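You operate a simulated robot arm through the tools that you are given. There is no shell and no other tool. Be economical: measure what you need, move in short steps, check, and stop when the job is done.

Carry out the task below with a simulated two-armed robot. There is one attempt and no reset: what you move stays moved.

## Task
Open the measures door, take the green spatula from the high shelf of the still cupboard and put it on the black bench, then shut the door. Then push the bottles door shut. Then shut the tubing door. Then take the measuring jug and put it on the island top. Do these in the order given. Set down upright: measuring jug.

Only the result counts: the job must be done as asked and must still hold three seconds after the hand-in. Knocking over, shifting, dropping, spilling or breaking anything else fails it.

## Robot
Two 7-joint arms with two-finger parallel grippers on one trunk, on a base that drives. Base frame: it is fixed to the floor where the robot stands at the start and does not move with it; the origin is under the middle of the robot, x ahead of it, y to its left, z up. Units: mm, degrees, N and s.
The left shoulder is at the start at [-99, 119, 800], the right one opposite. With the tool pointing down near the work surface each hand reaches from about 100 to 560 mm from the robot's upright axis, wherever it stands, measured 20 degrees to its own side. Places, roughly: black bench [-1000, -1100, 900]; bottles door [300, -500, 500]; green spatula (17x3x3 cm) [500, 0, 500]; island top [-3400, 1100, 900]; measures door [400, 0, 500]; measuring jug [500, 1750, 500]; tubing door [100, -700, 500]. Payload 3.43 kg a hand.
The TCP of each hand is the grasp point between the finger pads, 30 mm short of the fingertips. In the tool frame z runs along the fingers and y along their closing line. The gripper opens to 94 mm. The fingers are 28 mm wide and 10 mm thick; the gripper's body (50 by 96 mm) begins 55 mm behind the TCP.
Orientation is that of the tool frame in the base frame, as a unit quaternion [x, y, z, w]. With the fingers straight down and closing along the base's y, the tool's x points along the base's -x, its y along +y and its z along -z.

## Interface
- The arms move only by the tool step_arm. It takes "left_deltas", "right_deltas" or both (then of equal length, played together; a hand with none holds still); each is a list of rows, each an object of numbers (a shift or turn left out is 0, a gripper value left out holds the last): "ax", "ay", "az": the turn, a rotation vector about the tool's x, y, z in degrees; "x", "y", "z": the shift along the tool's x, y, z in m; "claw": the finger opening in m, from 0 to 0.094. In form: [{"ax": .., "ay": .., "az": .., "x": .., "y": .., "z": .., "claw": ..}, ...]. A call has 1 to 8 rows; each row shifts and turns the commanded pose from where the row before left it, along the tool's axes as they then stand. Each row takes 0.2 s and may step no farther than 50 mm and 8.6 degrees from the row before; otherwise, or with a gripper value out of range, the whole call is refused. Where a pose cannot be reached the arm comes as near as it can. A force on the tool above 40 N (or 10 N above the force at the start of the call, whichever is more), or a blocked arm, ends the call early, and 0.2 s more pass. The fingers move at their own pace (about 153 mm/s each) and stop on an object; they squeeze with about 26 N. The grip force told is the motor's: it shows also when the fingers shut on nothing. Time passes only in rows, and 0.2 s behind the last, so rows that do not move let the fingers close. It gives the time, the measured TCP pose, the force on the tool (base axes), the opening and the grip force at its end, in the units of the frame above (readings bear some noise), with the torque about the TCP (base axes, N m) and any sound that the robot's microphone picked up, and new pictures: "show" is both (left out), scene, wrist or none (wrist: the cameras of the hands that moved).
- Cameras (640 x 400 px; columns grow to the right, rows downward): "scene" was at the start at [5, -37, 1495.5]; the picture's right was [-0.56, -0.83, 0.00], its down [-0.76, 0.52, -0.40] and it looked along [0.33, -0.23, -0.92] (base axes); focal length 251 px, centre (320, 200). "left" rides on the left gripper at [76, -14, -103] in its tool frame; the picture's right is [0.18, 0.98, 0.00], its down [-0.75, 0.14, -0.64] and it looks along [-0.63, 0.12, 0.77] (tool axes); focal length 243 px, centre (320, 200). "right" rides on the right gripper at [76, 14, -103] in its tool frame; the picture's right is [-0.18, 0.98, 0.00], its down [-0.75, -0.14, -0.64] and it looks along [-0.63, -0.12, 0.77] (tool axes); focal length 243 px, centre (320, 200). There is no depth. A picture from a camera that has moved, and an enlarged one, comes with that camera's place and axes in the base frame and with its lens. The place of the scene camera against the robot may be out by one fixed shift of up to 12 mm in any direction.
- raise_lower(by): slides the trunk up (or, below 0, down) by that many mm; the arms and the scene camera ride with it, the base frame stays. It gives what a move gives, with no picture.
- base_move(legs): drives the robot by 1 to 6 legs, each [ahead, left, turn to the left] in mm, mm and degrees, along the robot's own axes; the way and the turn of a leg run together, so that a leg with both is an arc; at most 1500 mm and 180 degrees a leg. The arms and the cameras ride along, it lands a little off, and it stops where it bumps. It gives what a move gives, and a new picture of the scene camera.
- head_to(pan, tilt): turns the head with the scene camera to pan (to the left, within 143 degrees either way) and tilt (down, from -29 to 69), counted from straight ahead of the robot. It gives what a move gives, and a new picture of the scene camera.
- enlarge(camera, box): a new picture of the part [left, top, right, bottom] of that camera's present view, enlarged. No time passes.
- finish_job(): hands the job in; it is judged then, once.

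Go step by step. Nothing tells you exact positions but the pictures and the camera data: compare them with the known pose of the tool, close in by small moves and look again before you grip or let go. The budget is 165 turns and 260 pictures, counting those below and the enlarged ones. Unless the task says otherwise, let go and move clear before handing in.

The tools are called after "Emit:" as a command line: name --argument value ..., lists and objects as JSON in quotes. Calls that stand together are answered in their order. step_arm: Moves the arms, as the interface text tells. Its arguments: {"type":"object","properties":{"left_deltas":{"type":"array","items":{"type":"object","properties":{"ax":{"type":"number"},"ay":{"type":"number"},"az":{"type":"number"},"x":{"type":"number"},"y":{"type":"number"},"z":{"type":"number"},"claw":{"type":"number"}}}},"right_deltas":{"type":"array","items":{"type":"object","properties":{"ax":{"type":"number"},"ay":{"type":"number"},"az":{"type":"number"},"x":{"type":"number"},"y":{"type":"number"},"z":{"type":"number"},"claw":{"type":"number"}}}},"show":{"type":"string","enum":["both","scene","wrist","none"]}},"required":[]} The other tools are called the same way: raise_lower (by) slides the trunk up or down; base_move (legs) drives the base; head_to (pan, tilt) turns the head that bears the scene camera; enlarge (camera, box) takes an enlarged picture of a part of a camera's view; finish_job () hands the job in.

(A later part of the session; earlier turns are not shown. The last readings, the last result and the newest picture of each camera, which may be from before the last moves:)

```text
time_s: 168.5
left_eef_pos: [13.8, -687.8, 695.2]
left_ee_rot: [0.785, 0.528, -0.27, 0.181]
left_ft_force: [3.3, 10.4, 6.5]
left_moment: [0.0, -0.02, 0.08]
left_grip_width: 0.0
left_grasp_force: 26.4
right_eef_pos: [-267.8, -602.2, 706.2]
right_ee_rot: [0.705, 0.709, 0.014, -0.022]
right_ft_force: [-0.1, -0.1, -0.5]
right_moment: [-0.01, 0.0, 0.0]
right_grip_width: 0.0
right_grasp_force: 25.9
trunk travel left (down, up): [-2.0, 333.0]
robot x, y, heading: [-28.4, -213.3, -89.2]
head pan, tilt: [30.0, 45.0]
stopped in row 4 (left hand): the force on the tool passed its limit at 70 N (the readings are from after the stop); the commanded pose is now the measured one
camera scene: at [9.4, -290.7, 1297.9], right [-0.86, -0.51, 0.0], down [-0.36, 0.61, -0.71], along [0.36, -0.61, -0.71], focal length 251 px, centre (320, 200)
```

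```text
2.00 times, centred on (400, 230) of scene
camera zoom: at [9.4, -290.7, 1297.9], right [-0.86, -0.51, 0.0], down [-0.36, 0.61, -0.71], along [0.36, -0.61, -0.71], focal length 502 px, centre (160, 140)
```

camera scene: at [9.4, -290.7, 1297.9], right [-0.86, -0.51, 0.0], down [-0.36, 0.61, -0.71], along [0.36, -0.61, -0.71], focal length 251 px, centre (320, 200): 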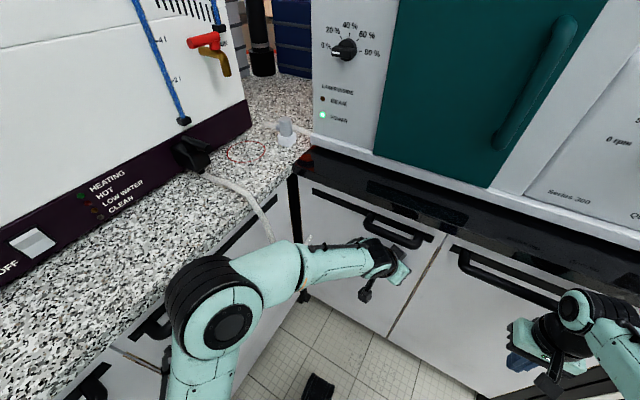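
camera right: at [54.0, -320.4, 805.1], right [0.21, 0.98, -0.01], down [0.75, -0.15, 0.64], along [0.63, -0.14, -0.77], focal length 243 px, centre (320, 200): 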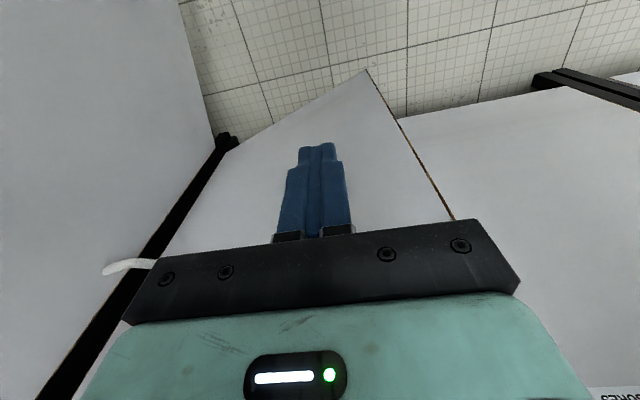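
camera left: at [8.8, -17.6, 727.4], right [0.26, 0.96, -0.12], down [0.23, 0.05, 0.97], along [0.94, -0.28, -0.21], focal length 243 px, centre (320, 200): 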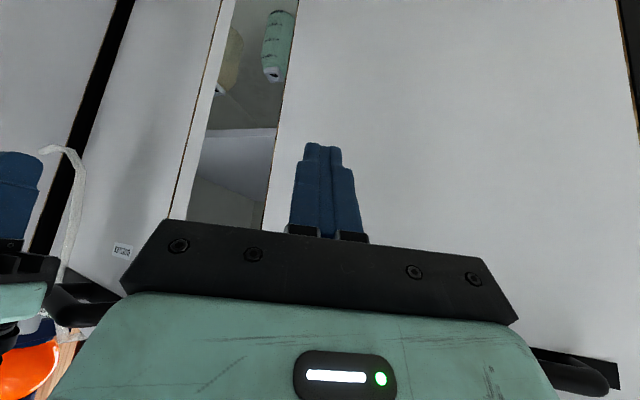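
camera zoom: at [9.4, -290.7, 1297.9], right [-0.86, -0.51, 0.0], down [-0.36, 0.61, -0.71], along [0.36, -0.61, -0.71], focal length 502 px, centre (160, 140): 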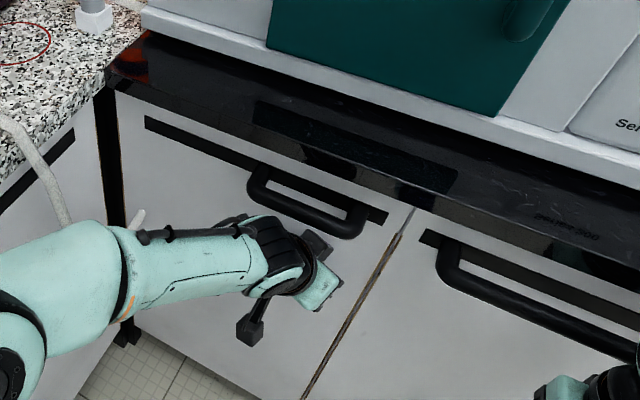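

Looks flush. I retract the arm the same way and back off to check.

Emit:
step_arm --left_deltas '[{"z": -0.0145, "x": 0.0181, "y": -0.0095}, {"z": -0.0145, "x": 0.0181, "y": -0.0095}, {"z": -0.0145, "x": 0.0181, "y": -0.0095}, {"z": -0.0145, "x": 0.0181, "y": -0.0095}]' --show "none"

Emit:
base_move --legs '[[-250, 0, 0], [0, -350, 0]]'

Emit:
enlarge --camera "scene" --box '[60, 60, 460, 310]'

```text
time_s: 169.5
left_eef_pos: [12.7, -588.8, 696.0]
left_ee_rot: [0.785, 0.526, -0.271, 0.181]
left_ft_force: [-0.5, -0.2, 0.4]
left_moment: [-0.01, 0.0, -0.03]
left_grip_width: 0.0
left_grasp_force: 25.9
right_eef_pos: [-268.1, -603.1, 705.5]
right_ee_rot: [0.706, 0.708, 0.013, -0.022]
right_ft_force: [-0.4, -0.2, 0.0]
right_moment: [-0.01, 0.02, 0.01]
right_grip_width: 0.1
right_grasp_force: 25.7
trunk travel left (down, up): [-2.0, 333.0]
robot x, y, heading: [-34.2, -212.9, -89.4]
head pan, tilt: [30.0, 45.0]
```

```text
time_s: 174.6
left_eef_pos: [-336.2, -346.1, 695.5]
left_ee_rot: [0.785, 0.527, -0.271, 0.18]
left_ft_force: [-0.3, -0.1, 0.3]
left_moment: [-0.02, -0.01, -0.04]
left_grip_width: 0.0
left_grasp_force: 25.6
right_eef_pos: [-619.0, -359.7, 705.0]
right_ee_rot: [0.706, 0.708, 0.015, -0.021]
right_ft_force: [-0.3, 0.1, -0.1]
right_moment: [0.0, 0.0, 0.01]
right_grip_width: 0.0
right_grasp_force: 25.9
trunk travel left (down, up): [-2.0, 333.0]
robot x, y, heading: [-378.5, 32.6, -89.2]
head pan, tilt: [30.0, 45.0]
camera scene: at [-340.0, -49.0, 1297.8], right [-0.86, -0.51, 0.0], down [-0.36, 0.61, -0.71], along [0.36, -0.61, -0.71], focal length 251 px, centre (320, 200)
```

scene: 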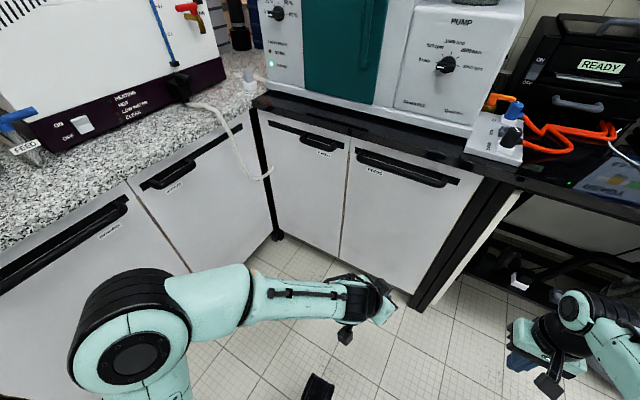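

```text
1.60 times, centred on (260, 185) of scene
camera zoom: at [-340.0, -49.0, 1297.8], right [-0.86, -0.51, 0.0], down [-0.36, 0.61, -0.71], along [0.36, -0.61, -0.71], focal length 402 px, centre (416, 224)
```

zoom: 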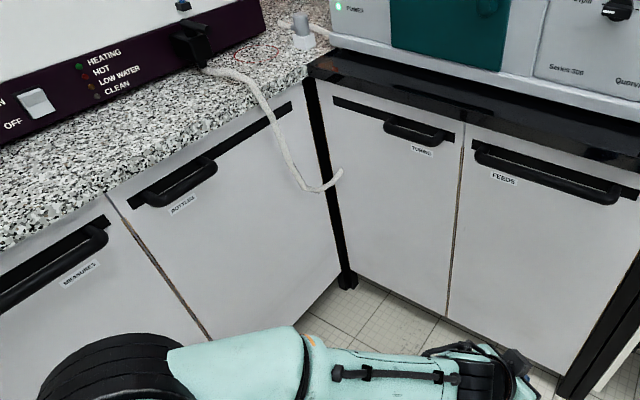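

All three doors are shut. Now I drive toward the measuring jug and look.

Emit:
base_move --legs '[[0, -120, 0], [0, 0, 89.2], [0, 1450, 0]]'

Emit:
head_to --pan 0 --tilt 35

```text
time_s: 192.6
left_eef_pos: [-113.3, 1516.9, 695.8]
left_ee_rot: [0.195, 0.925, -0.069, 0.319]
left_ft_force: [-1.1, 0.7, -0.3]
left_moment: [0.0, 0.02, -0.03]
left_grip_width: 0.0
left_grasp_force: 26.4
right_eef_pos: [-107.3, 1234.7, 706.4]
right_ee_rot: [0.013, 1.0, -0.006, -0.026]
right_ft_force: [0.0, -0.4, -0.3]
right_moment: [-0.03, -0.02, -0.02]
right_grip_width: 0.1
right_grasp_force: 26.1
trunk travel left (down, up): [-2.0, 333.0]
robot x, y, heading: [-490.7, 1479.5, -0.9]
head pan, tilt: [30.0, 45.0]
camera scene: at [-415.0, 1518.6, 1297.8], right [0.48, -0.88, 0.0], down [-0.62, -0.34, -0.71], along [0.62, 0.34, -0.71], focal length 251 px, centre (320, 200)
```

scene: 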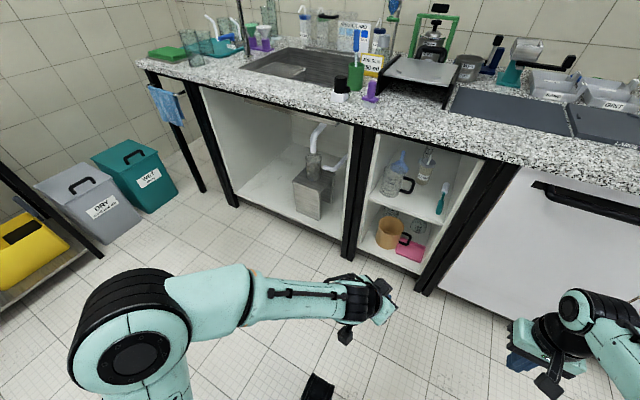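

```text
time_s: 193.5
left_eef_pos: [-114.0, 1516.7, 695.2]
left_ee_rot: [0.196, 0.925, -0.068, 0.318]
left_ft_force: [0.6, 0.1, 0.5]
left_moment: [-0.01, -0.02, -0.02]
left_grip_width: 0.0
left_grasp_force: 25.9
right_eef_pos: [-108.9, 1234.5, 706.0]
right_ee_rot: [0.012, 1.0, -0.005, -0.025]
right_ft_force: [-0.2, 0.2, -0.1]
right_moment: [0.01, -0.01, 0.01]
right_grip_width: 0.2
right_grasp_force: 26.2
trunk travel left (down, up): [-2.0, 333.0]
robot x, y, heading: [-492.9, 1488.5, -1.1]
head pan, tilt: [0.0, 35.0]
camera scene: at [-398.1, 1477.7, 1312.6], right [-0.02, -1.0, 0.0], down [-0.57, 0.01, -0.82], along [0.82, -0.01, -0.57], focal length 251 px, centre (320, 200)
```

scene: 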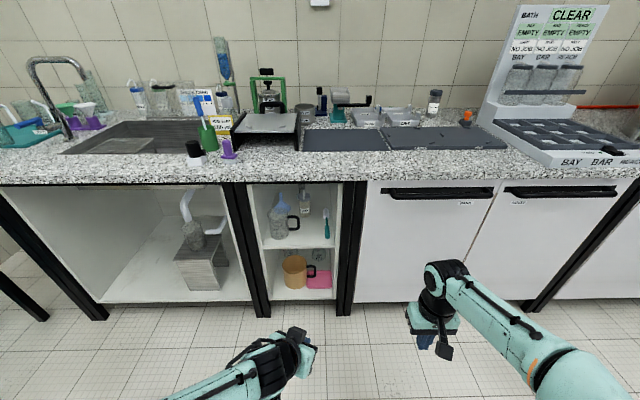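

Emit:
enlarge --camera "scene" --box '[230, 170, 390, 310]'

Emit:
enlarge --camera "scene" --box '[100, 160, 260, 300]'

```text
2.86 times, centred on (310, 240) of scene
camera zoom: at [-398.1, 1477.7, 1312.6], right [-0.02, -1.0, 0.0], down [-0.57, 0.01, -0.82], along [0.82, -0.01, -0.57], focal length 718 px, centre (349, 86)
```

zoom: 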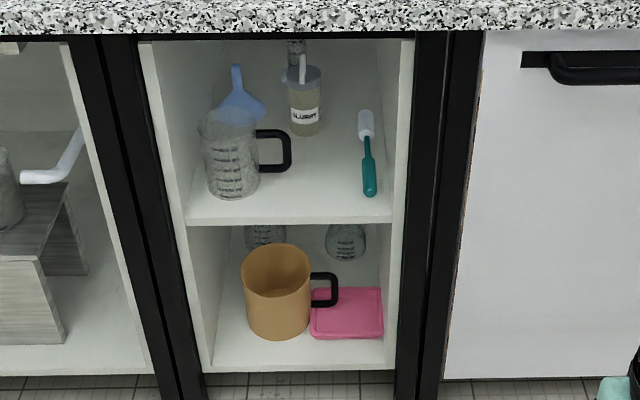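

```text
2.86 times, centred on (180, 230) of scene
camera zoom: at [-398.1, 1477.7, 1312.6], right [-0.02, -1.0, 0.0], down [-0.57, 0.01, -0.82], along [0.82, -0.01, -0.57], focal length 718 px, centre (720, 114)
```

zoom: 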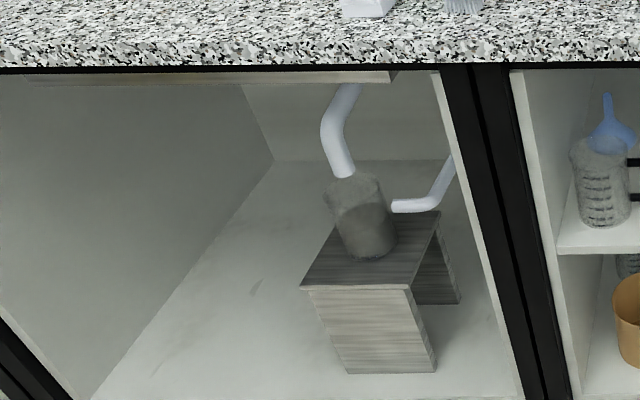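

The measuring jug (graduated, black handle) stands on the upper shelf near (450,1648). I reposition and straighten the left hand, then look closer.

Emit:
base_move --legs '[[180, 130, 0]]'

Emit:
step_arm --left_deltas '[{"ax": -4.75, "az": -6.0}, {"ax": -4.75, "az": -6.0}, {"ax": -4.75, "az": -6.0}, {"ay": -7.3}, {"ay": -7.3}, {"ay": -7.3, "claw": 0.094}]' --show "both"

Emit:
enlarge --camera "scene" --box '[220, 150, 380, 250]'

```text
time_s: 195.3
left_eef_pos: [66.6, 1641.7, 696.0]
left_ee_rot: [0.197, 0.925, -0.068, 0.318]
left_ft_force: [0.3, -0.7, -0.1]
left_moment: [0.02, 0.0, -0.01]
left_grip_width: 0.0
left_grasp_force: 26.0
right_eef_pos: [72.6, 1359.3, 705.2]
right_ee_rot: [0.014, 1.0, -0.005, -0.026]
right_ft_force: [-0.4, -0.1, -0.3]
right_moment: [0.02, 0.03, 0.01]
right_grip_width: 0.2
right_grasp_force: 25.9
trunk travel left (down, up): [-2.0, 333.0]
robot x, y, heading: [-309.7, 1605.4, -1.0]
head pan, tilt: [0.0, 35.0]
camera scene: at [-217.1, 1602.0, 1312.6], right [-0.02, -1.0, 0.0], down [-0.57, 0.01, -0.82], along [0.82, -0.02, -0.57], focal length 251 px, centre (320, 200)
```

scene: 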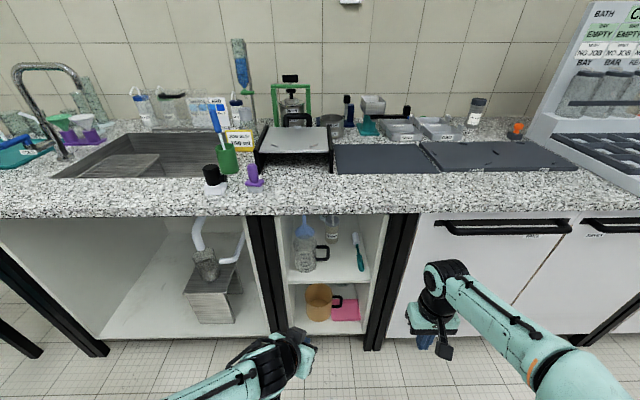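

```text
time_s: 196.7
left_eef_pos: [67.2, 1640.0, 694.8]
left_ee_rot: [0.008, 0.866, -0.004, 0.5]
left_ft_force: [0.1, 0.1, -0.6]
left_moment: [-0.01, -0.02, 0.02]
left_grip_width: 93.9
left_grasp_force: 0.1
right_eef_pos: [71.5, 1360.8, 705.1]
right_ee_rot: [0.013, 1.0, -0.005, -0.025]
right_ft_force: [-1.0, -0.4, -0.5]
right_moment: [-0.03, 0.01, -0.01]
right_grip_width: 0.2
right_grasp_force: 26.2
trunk travel left (down, up): [-2.0, 333.0]
robot x, y, heading: [-308.5, 1607.1, -1.2]
head pan, tilt: [0.0, 35.0]
camera scene: at [-217.3, 1601.8, 1312.6], right [-0.02, -1.0, 0.0], down [-0.57, 0.01, -0.82], along [0.82, -0.02, -0.57], focal length 251 px, centre (320, 200)
camera left: at [-59.5, 1629.6, 680.9], right [-0.08, 0.98, -0.16], down [-0.18, 0.14, 0.97], along [0.98, 0.1, 0.16], focal length 243 px, centre (320, 200)
```

scene: 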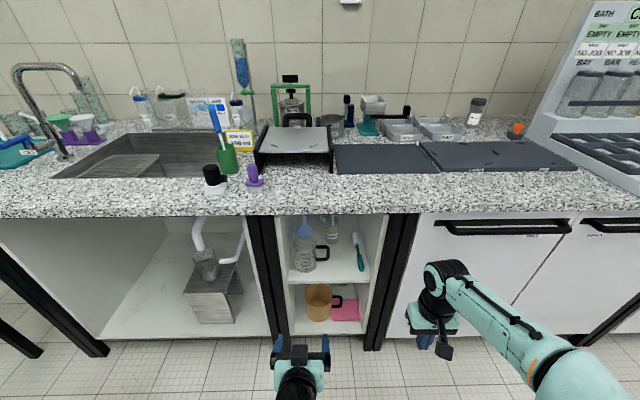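
left: 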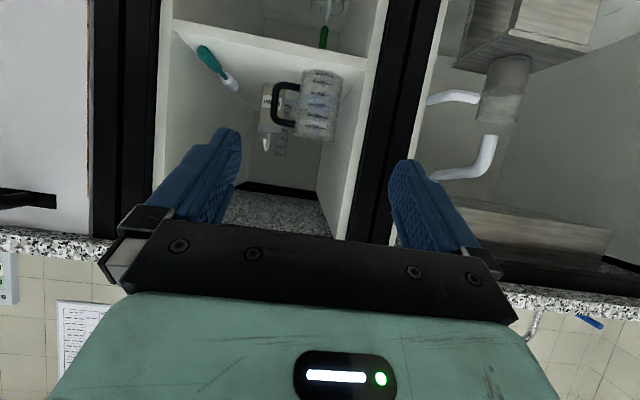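

```text
4.00 times, centred on (300, 200) of scene
camera zoom: at [-217.3, 1601.8, 1312.6], right [-0.02, -1.0, 0.0], down [-0.57, 0.01, -0.82], along [0.82, -0.02, -0.57], focal length 1005 px, centre (400, 200)
```

zoom: 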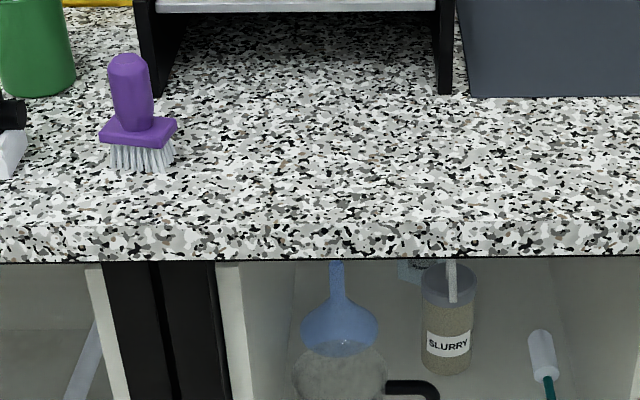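

Emit:
enlarge --camera "left" --box '[170, 20, 390, 200]'

Emit:
enlarge --camera "scene" --box '[260, 205, 390, 290]'

```text
2.22 times, centred on (280, 110) of left
camera zoom: at [-59.5, 1629.6, 680.9], right [-0.08, 0.98, -0.16], down [-0.18, 0.14, 0.97], along [0.98, 0.1, 0.16], focal length 539 px, centre (409, 400)
```

zoom: 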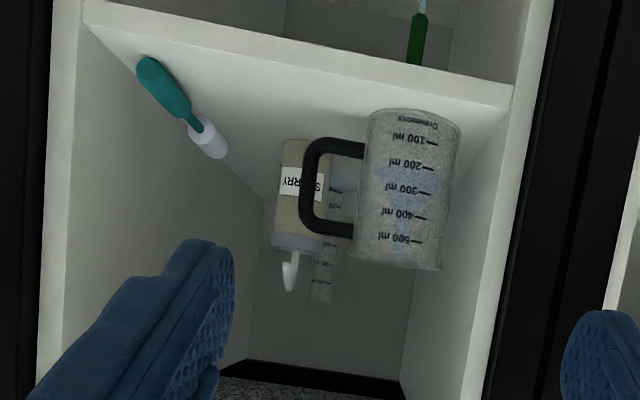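

```text
4.71 times, centred on (325, 248) of scene
camera zoom: at [-217.3, 1601.8, 1312.6], right [-0.02, -1.0, 0.0], down [-0.57, 0.01, -0.82], along [0.82, -0.02, -0.57], focal length 1182 px, centre (296, -24)
```

zoom: 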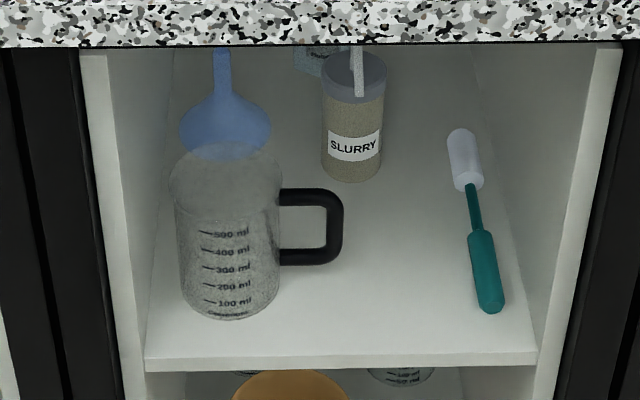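

The funnel stands behind the jug; the handle bar is at about (452,1553), z 569–621. I retract the right hand, set the left claw to 44 mm and approach the handle.

Emit:
step_arm --left_deltas '[{"x": 0.021, "z": 0.012, "claw": 0.044}, {"x": 0.021, "z": 0.012}, {"x": 0.021, "z": 0.012}, {"x": 0.021, "z": 0.012}, {}, {}]' --right_deltas '[{"x": 0.035}, {"x": 0.035}, {"x": 0.035}, {"x": 0.035}, {"x": 0.035}, {"x": 0.035}]' --show "none"

Emit:
base_move --legs '[[210, -80, 0]]'

Emit:
enlarge --camera "left" --box '[120, 0, 500, 240]'

```text
time_s: 198.1
left_eef_pos: [68.4, 1640.4, 600.0]
left_ee_rot: [0.008, 0.867, -0.004, 0.499]
left_ft_force: [-0.2, -0.1, -0.4]
left_moment: [-0.01, 0.03, -0.01]
left_grip_width: 44.0
left_grasp_force: 0.1
right_eef_pos: [-137.5, 1367.0, 716.3]
right_ee_rot: [0.012, 1.0, -0.005, -0.026]
right_ft_force: [0.2, 0.2, -0.1]
right_moment: [0.02, -0.01, 0.02]
right_grip_width: 0.0
right_grasp_force: 25.2
trunk travel left (down, up): [-2.0, 333.0]
robot x, y, heading: [-312.1, 1608.9, -1.1]
head pan, tilt: [0.0, 35.0]
```

```text
time_s: 199.8
left_eef_pos: [272.5, 1555.7, 599.0]
left_ee_rot: [0.007, 0.867, -0.003, 0.499]
left_ft_force: [0.1, 0.1, -0.6]
left_moment: [0.02, -0.05, 0.01]
left_grip_width: 43.9
left_grasp_force: 0.0
right_eef_pos: [70.8, 1282.0, 716.0]
right_ee_rot: [0.013, 1.0, -0.005, -0.025]
right_ft_force: [0.2, 0.5, -1.1]
right_moment: [-0.02, -0.01, 0.01]
right_grip_width: 0.1
right_grasp_force: 25.9
trunk travel left (down, up): [-2.0, 333.0]
robot x, y, heading: [-104.5, 1521.5, -1.1]
head pan, tilt: [0.0, 35.0]
camera scene: at [-10.6, 1517.1, 1312.6], right [-0.02, -1.0, 0.0], down [-0.57, 0.01, -0.82], along [0.82, -0.01, -0.57], focal length 251 px, centre (320, 200)
```

scene: 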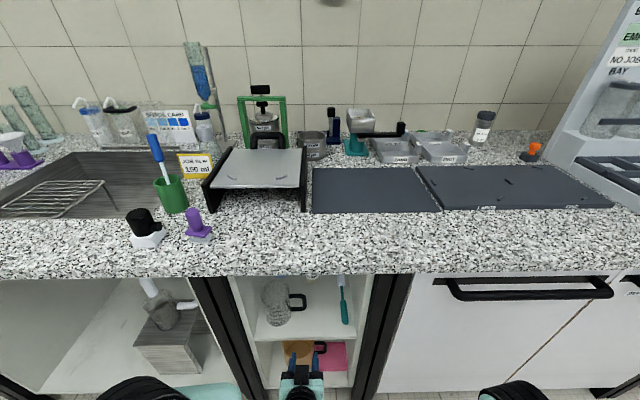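

```text
1.67 times, centred on (310, 120) of left
camera zoom: at [147.5, 1544.3, 585.6], right [-0.08, 0.98, -0.16], down [-0.18, 0.14, 0.97], along [0.98, 0.1, 0.16], focal length 404 px, centre (337, 333)
```

zoom: 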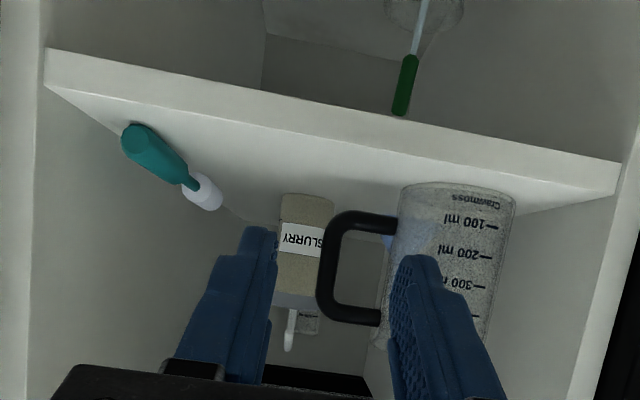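

Emit:
step_arm --left_deltas '[{"z": 0.0387, "x": -0.0184, "y": 0.001}, {"z": 0.0387, "x": -0.0184, "y": 0.001}, {"z": 0.0387, "x": -0.0184, "y": 0.001}]' --show "wrist"

```text
time_s: 200.6
left_eef_pos: [405.0, 1557.9, 590.0]
left_ee_rot: [0.008, 0.867, -0.003, 0.499]
left_ft_force: [-0.3, 0.2, -0.2]
left_moment: [-0.01, 0.01, -0.01]
left_grip_width: 44.0
left_grasp_force: 0.1
right_eef_pos: [71.3, 1281.6, 715.4]
right_ee_rot: [0.012, 1.0, -0.006, -0.025]
right_ft_force: [0.6, -0.2, 0.0]
right_moment: [-0.04, -0.03, 0.01]
right_grip_width: 0.1
right_grasp_force: 25.5
trunk travel left (down, up): [-2.0, 333.0]
robot x, y, heading: [-105.6, 1527.1, -1.0]
head pan, tilt: [0.0, 35.0]
camera left: at [278.4, 1546.0, 576.0], right [-0.08, 0.98, -0.16], down [-0.17, 0.14, 0.97], along [0.98, 0.1, 0.16], focal length 243 px, centre (320, 200)
```

left: 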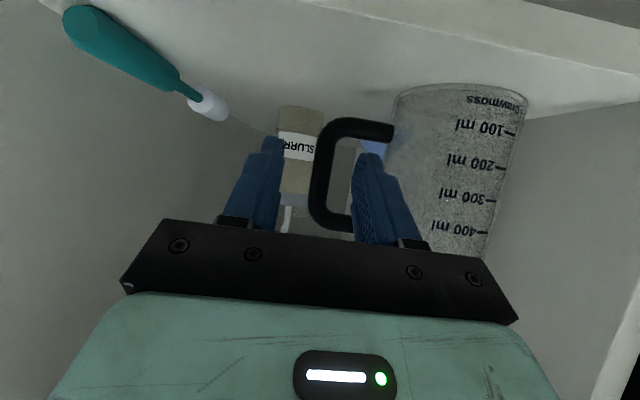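

Well centred on the handle. Advance and grip.

Emit:
step_arm --left_deltas '[{"z": 0.026, "x": -0.013, "y": 0.001}, {"z": 0.025, "x": -0.013, "y": 0.001}]' --show "wrist"

```text
time_s: 201.2
left_eef_pos: [460.7, 1560.2, 585.9]
left_ee_rot: [0.008, 0.867, -0.003, 0.499]
left_ft_force: [0.2, 0.0, 0.0]
left_moment: [0.02, -0.01, -0.03]
left_grip_width: 44.1
left_grasp_force: 0.1
right_eef_pos: [69.9, 1281.0, 716.0]
right_ee_rot: [0.012, 1.0, -0.006, -0.026]
right_ft_force: [-0.7, 0.0, -0.9]
right_moment: [-0.03, 0.0, -0.01]
right_grip_width: 0.0
right_grasp_force: 25.8
trunk travel left (down, up): [-2.0, 333.0]
robot x, y, heading: [-105.5, 1524.1, -1.0]
head pan, tilt: [0.0, 35.0]
camera left: at [334.3, 1547.7, 571.9], right [-0.08, 0.98, -0.16], down [-0.18, 0.14, 0.97], along [0.98, 0.1, 0.16], focal length 243 px, centre (320, 200)
```

left: 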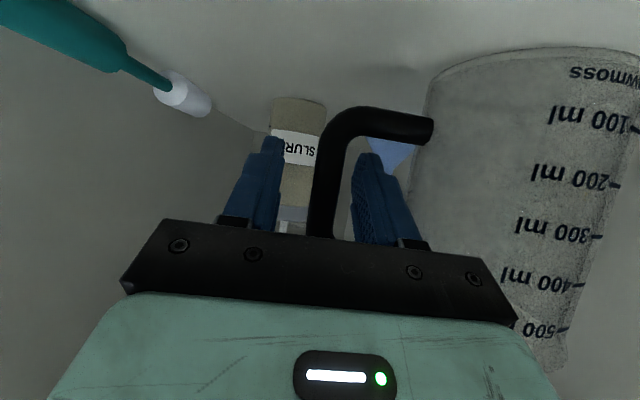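

Emit:
step_arm --left_deltas '[{"claw": 0.0}, {}, {}]' --show "wrist"

```text
time_s: 202.0
left_eef_pos: [460.0, 1558.9, 586.6]
left_ee_rot: [0.008, 0.866, -0.004, 0.499]
left_ft_force: [0.6, -0.1, 0.6]
left_moment: [0.07, -0.06, -0.04]
left_grip_width: 17.6
left_grasp_force: 25.7
right_eef_pos: [70.3, 1280.3, 715.9]
right_ee_rot: [0.012, 1.0, -0.006, -0.026]
right_ft_force: [0.6, 0.2, -0.2]
right_moment: [0.0, 0.01, -0.03]
right_grip_width: 0.0
right_grasp_force: 26.1
trunk travel left (down, up): [-2.0, 333.0]
robot x, y, heading: [-102.9, 1522.8, -1.1]
head pan, tilt: [0.0, 35.0]
camera left: at [334.0, 1547.6, 572.1], right [-0.08, 0.98, -0.16], down [-0.18, 0.14, 0.97], along [0.98, 0.1, 0.16], focal length 243 px, centre (320, 200)
```

left: 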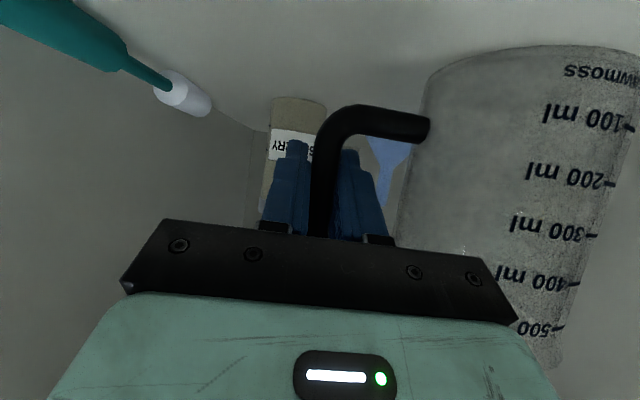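

Gripped. Lift a little and check.

Emit:
step_arm --left_deltas '[{"x": -0.0087, "z": -0.005}, {"x": -0.0087, "z": -0.005}, {"x": -0.0087, "z": -0.005}, {}]' --show "wrist"

```text
time_s: 203.0
left_eef_pos: [460.1, 1558.3, 617.2]
left_ee_rot: [0.008, 0.866, -0.004, 0.5]
left_ft_force: [0.4, -0.3, -1.3]
left_moment: [-0.08, 0.0, -0.01]
left_grip_width: 17.5
left_grasp_force: 26.4
right_eef_pos: [69.9, 1280.3, 716.5]
right_ee_rot: [0.011, 1.0, -0.006, -0.026]
right_ft_force: [-0.7, 0.1, 0.5]
right_moment: [0.01, 0.0, -0.02]
right_grip_width: 0.1
right_grasp_force: 25.9
trunk travel left (down, up): [-2.0, 333.0]
robot x, y, heading: [-105.6, 1521.6, -1.0]
head pan, tilt: [0.0, 35.0]
camera left: at [333.6, 1547.0, 602.3], right [-0.08, 0.98, -0.16], down [-0.17, 0.14, 0.97], along [0.98, 0.1, 0.16], focal length 243 px, centre (320, 200)
```

left: 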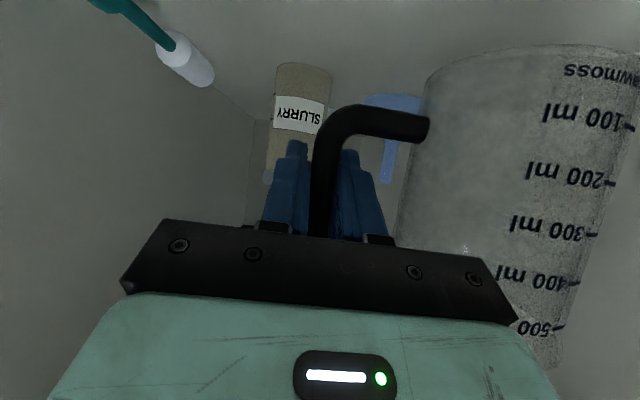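

The jug is light and held steady. Back out, raise, and look toward the island.

Emit:
base_move --legs '[[-450, 0, 0]]'

Emit:
raise_lower --by 320

Emit:
step_arm --left_deltas '[{"x": -0.026, "z": -0.015}, {"x": -0.026, "z": -0.015}, {"x": -0.026, "z": -0.015}]' --show "wrist"

Emit:
head_to --pan 143 --tilt 25

```text
time_s: 205.7
left_eef_pos: [8.1, 1566.5, 617.3]
left_ee_rot: [0.007, 0.867, -0.003, 0.499]
left_ft_force: [0.1, 0.1, -0.4]
left_moment: [-0.05, 0.0, 0.01]
left_grip_width: 17.7
left_grasp_force: 25.9
right_eef_pos: [-382.0, 1288.5, 716.4]
right_ee_rot: [0.012, 1.0, -0.006, -0.026]
right_ft_force: [-0.1, -0.5, 0.9]
right_moment: [-0.01, 0.0, 0.02]
right_grip_width: 0.1
right_grasp_force: 25.7
trunk travel left (down, up): [-2.0, 333.0]
robot x, y, heading: [-559.6, 1530.3, -1.1]
head pan, tilt: [0.0, 35.0]
camera scene: at [-462.9, 1525.0, 1312.6], right [-0.02, -1.0, 0.0], down [-0.57, 0.01, -0.82], along [0.82, -0.01, -0.57], focal length 251 px, centre (320, 200)
```

scene: 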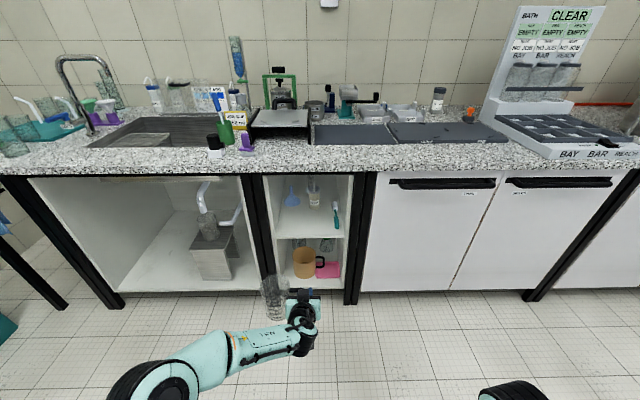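

```text
time_s: 208.9
left_eef_pos: [6.2, 1566.4, 935.1]
left_ee_rot: [0.007, 0.867, -0.003, 0.499]
left_ft_force: [-0.4, -0.3, -0.4]
left_moment: [-0.07, 0.02, -0.01]
left_grip_width: 17.5
left_grasp_force: 26.5
right_eef_pos: [-382.3, 1289.6, 1035.6]
right_ee_rot: [0.012, 1.0, -0.005, -0.026]
right_ft_force: [1.3, -0.2, 0.4]
right_moment: [-0.03, 0.01, -0.04]
right_grip_width: 0.0
right_grasp_force: 26.5
trunk travel left (down, up): [-322.0, 13.0]
robot x, y, heading: [-558.6, 1533.4, -0.9]
head pan, tilt: [0.0, 35.0]
```

```text
time_s: 209.7
left_eef_pos: [7.9, 1567.9, 1029.4]
left_ee_rot: [0.007, 0.867, -0.003, 0.499]
left_ft_force: [-0.1, -0.9, -2.1]
left_moment: [-0.06, -0.02, 0.0]
left_grip_width: 17.3
left_grasp_force: 26.0
right_eef_pos: [-381.9, 1289.7, 1036.5]
right_ee_rot: [0.012, 1.0, -0.006, -0.025]
right_ft_force: [0.1, 1.2, -0.1]
right_moment: [-0.02, 0.06, -0.01]
right_grip_width: 0.0
right_grasp_force: 26.0
trunk travel left (down, up): [-322.0, 13.0]
robot x, y, heading: [-557.3, 1530.0, -0.9]
head pan, tilt: [0.0, 35.0]
camera left: at [-118.6, 1555.0, 1013.7], right [-0.08, 0.98, -0.16], down [-0.17, 0.14, 0.97], along [0.98, 0.1, 0.16], focal length 243 px, centre (320, 200)
```

left: 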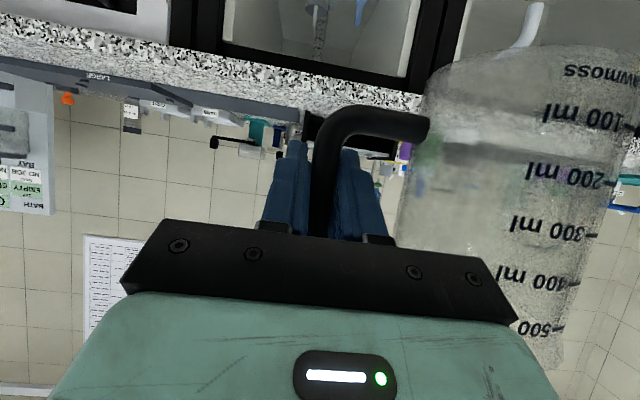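

```text
time_s: 212.0
left_eef_pos: [8.1, 1566.6, 1026.6]
left_ee_rot: [0.007, 0.867, -0.003, 0.499]
left_ft_force: [0.5, -0.5, -1.7]
left_moment: [-0.09, 0.0, -0.01]
left_grip_width: 17.5
left_grasp_force: 25.4
right_eef_pos: [-382.2, 1289.5, 1035.7]
right_ee_rot: [0.013, 1.0, -0.005, -0.025]
right_ft_force: [0.1, 0.1, -0.3]
right_moment: [0.02, 0.03, -0.01]
right_grip_width: 0.3
right_grasp_force: 25.6
trunk travel left (down, up): [-322.0, 13.0]
robot x, y, heading: [-552.0, 1531.8, -0.8]
head pan, tilt: [143.0, 25.0]
camera scene: at [-673.0, 1584.3, 1655.5], right [0.62, 0.79, 0.0], down [0.33, -0.26, -0.91], along [-0.71, 0.56, -0.42], focal length 251 px, centre (320, 200)
```

scene: 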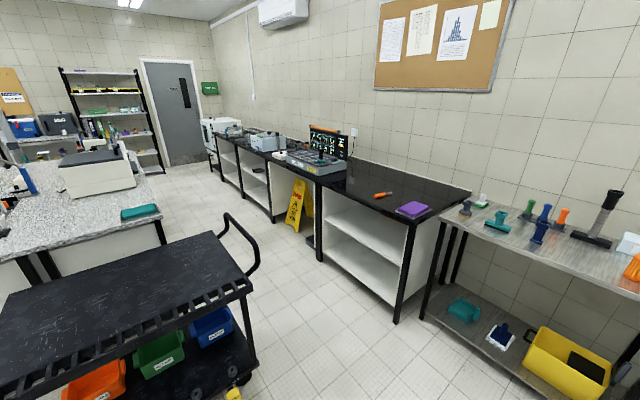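

The trolley sits between; I'll go round via the aisle by the black bench and approach the island from its bench side.

Emit:
base_move --legs '[[-200, -765, 0], [-200, -765, 0], [0, 0, 91], [0, 900, 0]]'

Emit:
head_to --pan 45 --tilt 30

```text
time_s: 237.7
left_eef_pos: [-1964.4, 579.6, 1028.2]
left_ee_rot: [0.614, -0.611, -0.355, -0.351]
left_ft_force: [0.0, 0.2, -1.1]
left_moment: [0.01, -0.04, 0.02]
left_grip_width: 17.3
left_grasp_force: 25.9
right_eef_pos: [-1677.5, 197.3, 1035.5]
right_ee_rot: [-0.706, 0.708, -0.022, -0.013]
right_ft_force: [0.2, 0.6, -0.5]
right_moment: [0.03, -0.01, -0.02]
right_grip_width: 0.0
right_grasp_force: 25.5
trunk travel left (down, up): [-322.0, 13.0]
robot x, y, heading: [-1914.2, 14.4, 90.4]
head pan, tilt: [143.0, 25.0]
camera scene: at [-1970.8, -105.0, 1655.5], right [-0.8, 0.6, 0.0], down [0.25, 0.34, -0.91], along [-0.54, -0.73, -0.42], focal length 251 px, centre (320, 200)
```

scene: 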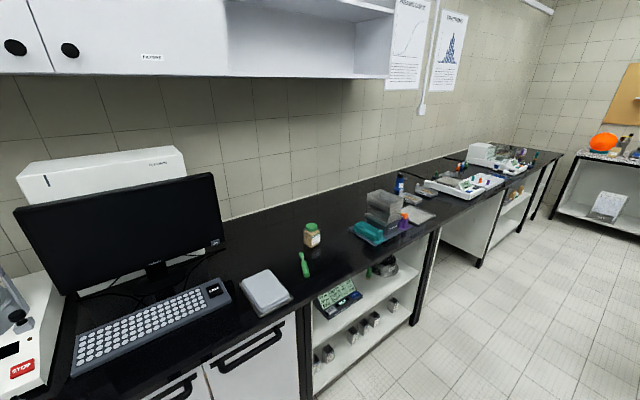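

```text
time_s: 239.5
left_eef_pos: [-1964.6, 579.6, 1029.1]
left_ee_rot: [0.615, -0.611, -0.355, -0.351]
left_ft_force: [0.1, -0.6, -0.7]
left_moment: [-0.02, -0.04, 0.0]
left_grip_width: 17.5
left_grasp_force: 26.2
right_eef_pos: [-1677.7, 195.9, 1035.6]
right_ee_rot: [-0.706, 0.707, -0.023, -0.014]
right_ft_force: [0.2, 1.1, -0.8]
right_moment: [-0.03, -0.03, 0.01]
right_grip_width: 0.1
right_grasp_force: 26.3
trunk travel left (down, up): [-322.0, 13.0]
robot x, y, heading: [-1916.2, 17.3, 90.2]
head pan, tilt: [45.0, 30.0]
camera scene: at [-1980.0, 32.4, 1647.6], right [0.7, 0.71, 0.0], down [0.36, -0.35, -0.87], along [-0.62, 0.61, -0.5], focal length 251 px, centre (320, 200)
```

scene: 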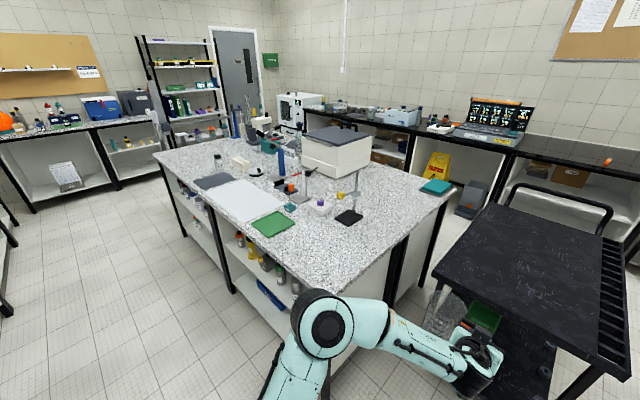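

The island's near corner is about (−2385, 520), with clear granite near it. I drive left so the jug comes over (−2560, 630).

Emit:
base_move --legs '[[0, 515, 0], [55, 0, 0]]'

Emit:
head_to --pan 0 --tilt 50

Emit:
step_arm --left_deltas '[{}]' --show "wrist"

```text
time_s: 245.0
left_eef_pos: [-2480.4, 629.2, 1026.5]
left_ee_rot: [0.616, -0.609, -0.356, -0.35]
left_ft_force: [0.1, -0.2, -0.3]
left_moment: [0.03, -0.07, -0.03]
left_grip_width: 17.4
left_grasp_force: 25.9
right_eef_pos: [-2191.7, 247.3, 1035.0]
right_ee_rot: [0.707, -0.707, 0.022, 0.014]
right_ft_force: [0.3, 0.2, 0.4]
right_moment: [0.0, 0.0, 0.01]
right_grip_width: 0.0
right_grasp_force: 26.1
trunk travel left (down, up): [-322.0, 13.0]
robot x, y, heading: [-2424.7, 67.1, 90.6]
head pan, tilt: [45.0, 30.0]
camera scene: at [-2494.5, 82.4, 1647.2], right [0.7, 0.71, 0.0], down [0.36, -0.35, -0.87], along [-0.62, 0.61, -0.5], focal length 251 px, centre (320, 200)
```

scene: 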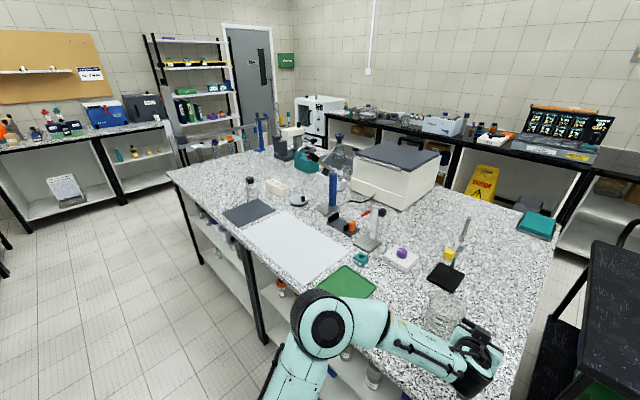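

```text
time_s: 246.2
left_eef_pos: [-2481.4, 630.4, 1027.6]
left_ee_rot: [0.615, -0.61, -0.355, -0.351]
left_ft_force: [0.3, 0.4, -1.5]
left_moment: [0.03, -0.05, -0.01]
left_grip_width: 17.5
left_grasp_force: 26.2
right_eef_pos: [-2192.2, 247.7, 1036.2]
right_ee_rot: [0.708, -0.706, 0.023, 0.013]
right_ft_force: [-0.5, -0.4, -0.2]
right_moment: [-0.04, -0.01, 0.0]
right_grip_width: 0.0
right_grasp_force: 25.6
trunk travel left (down, up): [-322.0, 13.0]
robot x, y, heading: [-2426.6, 68.7, 90.5]
head pan, tilt: [0.0, 50.0]
camera scene: at [-2430.7, 96.7, 1618.1], right [1.0, 0.01, 0.0], down [0.01, -0.77, -0.64], along [-0.01, 0.64, -0.77], focal length 251 px, centre (320, 200)
```

scene: 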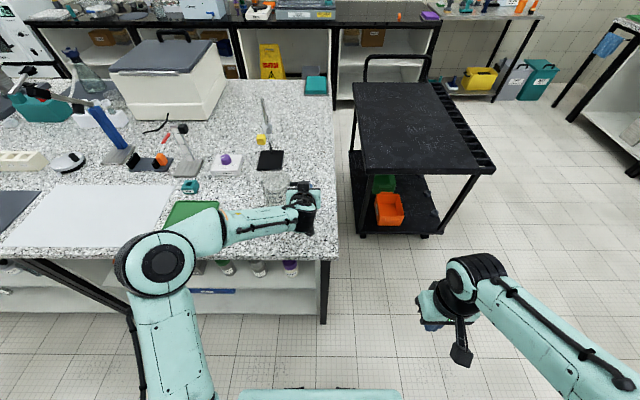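

```text
time_s: 246.6
left_eef_pos: [-2481.0, 630.8, 1028.2]
left_ee_rot: [0.616, -0.61, -0.355, -0.35]
left_ft_force: [-0.3, -0.6, -1.1]
left_moment: [0.02, -0.05, -0.02]
left_grip_width: 17.6
left_grasp_force: 26.1
right_eef_pos: [-2192.2, 248.1, 1036.5]
right_ee_rot: [0.708, -0.706, 0.023, 0.014]
right_ft_force: [-0.5, -0.1, -0.8]
right_moment: [-0.02, 0.02, 0.0]
right_grip_width: 0.1
right_grasp_force: 26.1
trunk travel left (down, up): [-322.0, 13.0]
robot x, y, heading: [-2431.1, 71.0, 90.6]
head pan, tilt: [0.0, 50.0]
camera left: at [-2464.5, 503.5, 1013.5], right [-0.98, -0.1, -0.16], down [-0.14, -0.18, 0.97], along [-0.13, 0.98, 0.16], focal length 243 px, centre (320, 200)
```

left: 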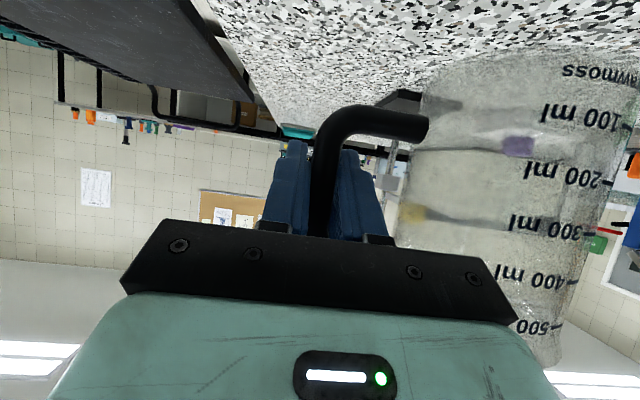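

Jug hovers over clear granite, upright. Lower gently.

Emit:
step_arm --left_deltas '[{"x": 0.0217, "z": 0.0125}, {"x": 0.0217, "z": 0.0125}]' --show "none"

Emit:
step_arm --left_deltas '[{"x": 0.0035, "z": 0.002}, {"x": 0.0035, "z": 0.002}]' --show "none"

Emit:
step_arm --left_deltas '[{"x": 0.0026, "z": 0.0015}]' --show "wrist"

```text
time_s: 247.2
left_eef_pos: [-2481.5, 630.5, 978.9]
left_ee_rot: [0.615, -0.61, -0.355, -0.351]
left_ft_force: [0.4, -0.5, -0.2]
left_moment: [-0.01, -0.07, -0.01]
left_grip_width: 17.5
left_grasp_force: 25.9
right_eef_pos: [-2193.3, 249.8, 1036.3]
right_ee_rot: [0.708, -0.706, 0.023, 0.014]
right_ft_force: [0.1, -0.3, 0.6]
right_moment: [0.02, -0.01, -0.01]
right_grip_width: 0.0
right_grasp_force: 26.1
trunk travel left (down, up): [-322.0, 13.0]
robot x, y, heading: [-2431.6, 70.7, 90.4]
head pan, tilt: [0.0, 50.0]
```

```text
time_s: 247.8
left_eef_pos: [-2480.9, 631.3, 970.6]
left_ee_rot: [0.616, -0.61, -0.355, -0.35]
left_ft_force: [-0.3, -0.7, -0.8]
left_moment: [0.01, -0.06, 0.0]
left_grip_width: 17.2
left_grasp_force: 25.7
right_eef_pos: [-2193.3, 248.0, 1036.1]
right_ee_rot: [0.708, -0.706, 0.022, 0.013]
right_ft_force: [0.9, -0.4, 0.0]
right_moment: [-0.02, -0.01, -0.02]
right_grip_width: 0.2
right_grasp_force: 25.8
trunk travel left (down, up): [-322.0, 13.0]
robot x, y, heading: [-2429.4, 66.3, 90.6]
head pan, tilt: [0.0, 50.0]
```

```text
time_s: 248.2
left_eef_pos: [-2480.6, 630.7, 967.4]
left_ee_rot: [0.616, -0.61, -0.355, -0.35]
left_ft_force: [0.4, -0.3, -1.1]
left_moment: [-0.02, -0.04, 0.03]
left_grip_width: 17.6
left_grasp_force: 25.5
right_eef_pos: [-2193.3, 249.0, 1036.0]
right_ee_rot: [0.707, -0.707, 0.023, 0.013]
right_ft_force: [0.6, -0.7, 0.0]
right_moment: [0.0, -0.01, -0.02]
right_grip_width: 0.0
right_grasp_force: 26.7
trunk travel left (down, up): [-322.0, 13.0]
robot x, y, heading: [-2426.7, 65.4, 90.4]
head pan, tilt: [0.0, 50.0]
camera left: at [-2464.5, 504.2, 952.7], right [-0.98, -0.1, -0.16], down [-0.14, -0.18, 0.97], along [-0.13, 0.98, 0.16], focal length 243 px, centre (320, 200)
```

left: 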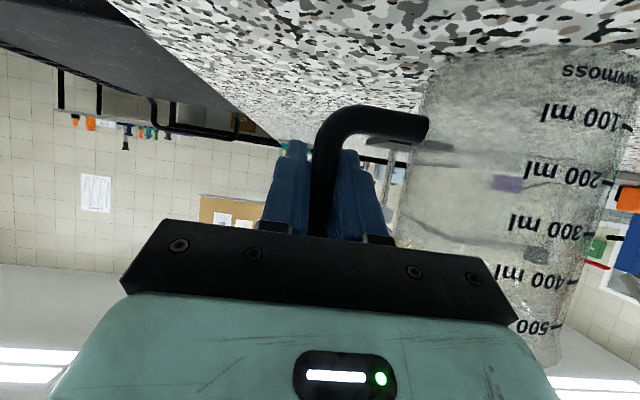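

Not yet touching; I continue in 3 mm steps until contact shows.

Emit:
step_arm --left_deltas '[{"x": 0.0026, "z": 0.0015}]' --show "none"

Emit:
step_arm --left_deltas '[{"x": 0.0026, "z": 0.0015}]' --show "none"

```text
time_s: 248.6
left_eef_pos: [-2480.7, 631.4, 966.7]
left_ee_rot: [0.614, -0.609, -0.357, -0.352]
left_ft_force: [-0.6, -1.6, 9.2]
left_moment: [-0.29, 0.39, 0.01]
left_grip_width: 17.5
left_grasp_force: 26.3
right_eef_pos: [-2192.2, 247.4, 1035.9]
right_ee_rot: [0.707, -0.706, 0.021, 0.014]
right_ft_force: [-0.9, 0.3, 0.5]
right_moment: [0.0, -0.02, 0.0]
right_grip_width: 0.0
right_grasp_force: 26.0
trunk travel left (down, up): [-322.0, 13.0]
robot x, y, heading: [-2424.0, 64.7, 90.6]
head pan, tilt: [0.0, 50.0]
```

```text
time_s: 248.9
left_eef_pos: [-2480.4, 630.5, 965.4]
left_ee_rot: [0.613, -0.61, -0.357, -0.353]
left_ft_force: [3.2, -0.2, 18.3]
left_moment: [-0.27, 0.66, 0.04]
left_grip_width: 17.9
left_grasp_force: 26.0
right_eef_pos: [-2192.6, 248.0, 1036.9]
right_ee_rot: [0.708, -0.706, 0.021, 0.013]
right_ft_force: [-0.2, 0.2, 0.1]
right_moment: [-0.01, -0.03, 0.01]
right_grip_width: 0.0
right_grasp_force: 25.9
trunk travel left (down, up): [-322.0, 13.0]
robot x, y, heading: [-2428.9, 64.7, 90.4]
head pan, tilt: [0.0, 50.0]
```

Contact. Ease up 3 mm, release to 44 mm.

Emit:
step_arm --left_deltas '[{"x": -0.0028, "z": -0.0016}, {}, {"claw": 0.03}, {"claw": 0.044}, {}]' --show "wrist"

```text
time_s: 250.2
left_eef_pos: [-2480.4, 630.3, 963.7]
left_ee_rot: [0.615, -0.61, -0.355, -0.351]
left_ft_force: [0.5, -0.2, 1.6]
left_moment: [0.0, -0.02, -0.04]
left_grip_width: 44.0
left_grasp_force: 0.2
right_eef_pos: [-2193.0, 248.1, 1036.1]
right_ee_rot: [0.708, -0.706, 0.021, 0.014]
right_ft_force: [-0.3, 0.5, 0.0]
right_moment: [0.02, -0.03, -0.03]
right_grip_width: 0.0
right_grasp_force: 25.7
trunk travel left (down, up): [-322.0, 13.0]
robot x, y, heading: [-2427.4, 68.5, 90.3]
head pan, tilt: [0.0, 50.0]
camera left: at [-2464.3, 503.7, 949.5], right [-0.98, -0.1, -0.16], down [-0.14, -0.18, 0.97], along [-0.13, 0.98, 0.16], focal length 243 px, centre (320, 200)
```

left: 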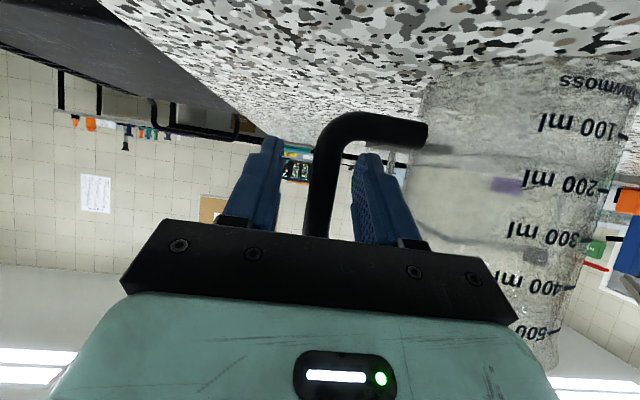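

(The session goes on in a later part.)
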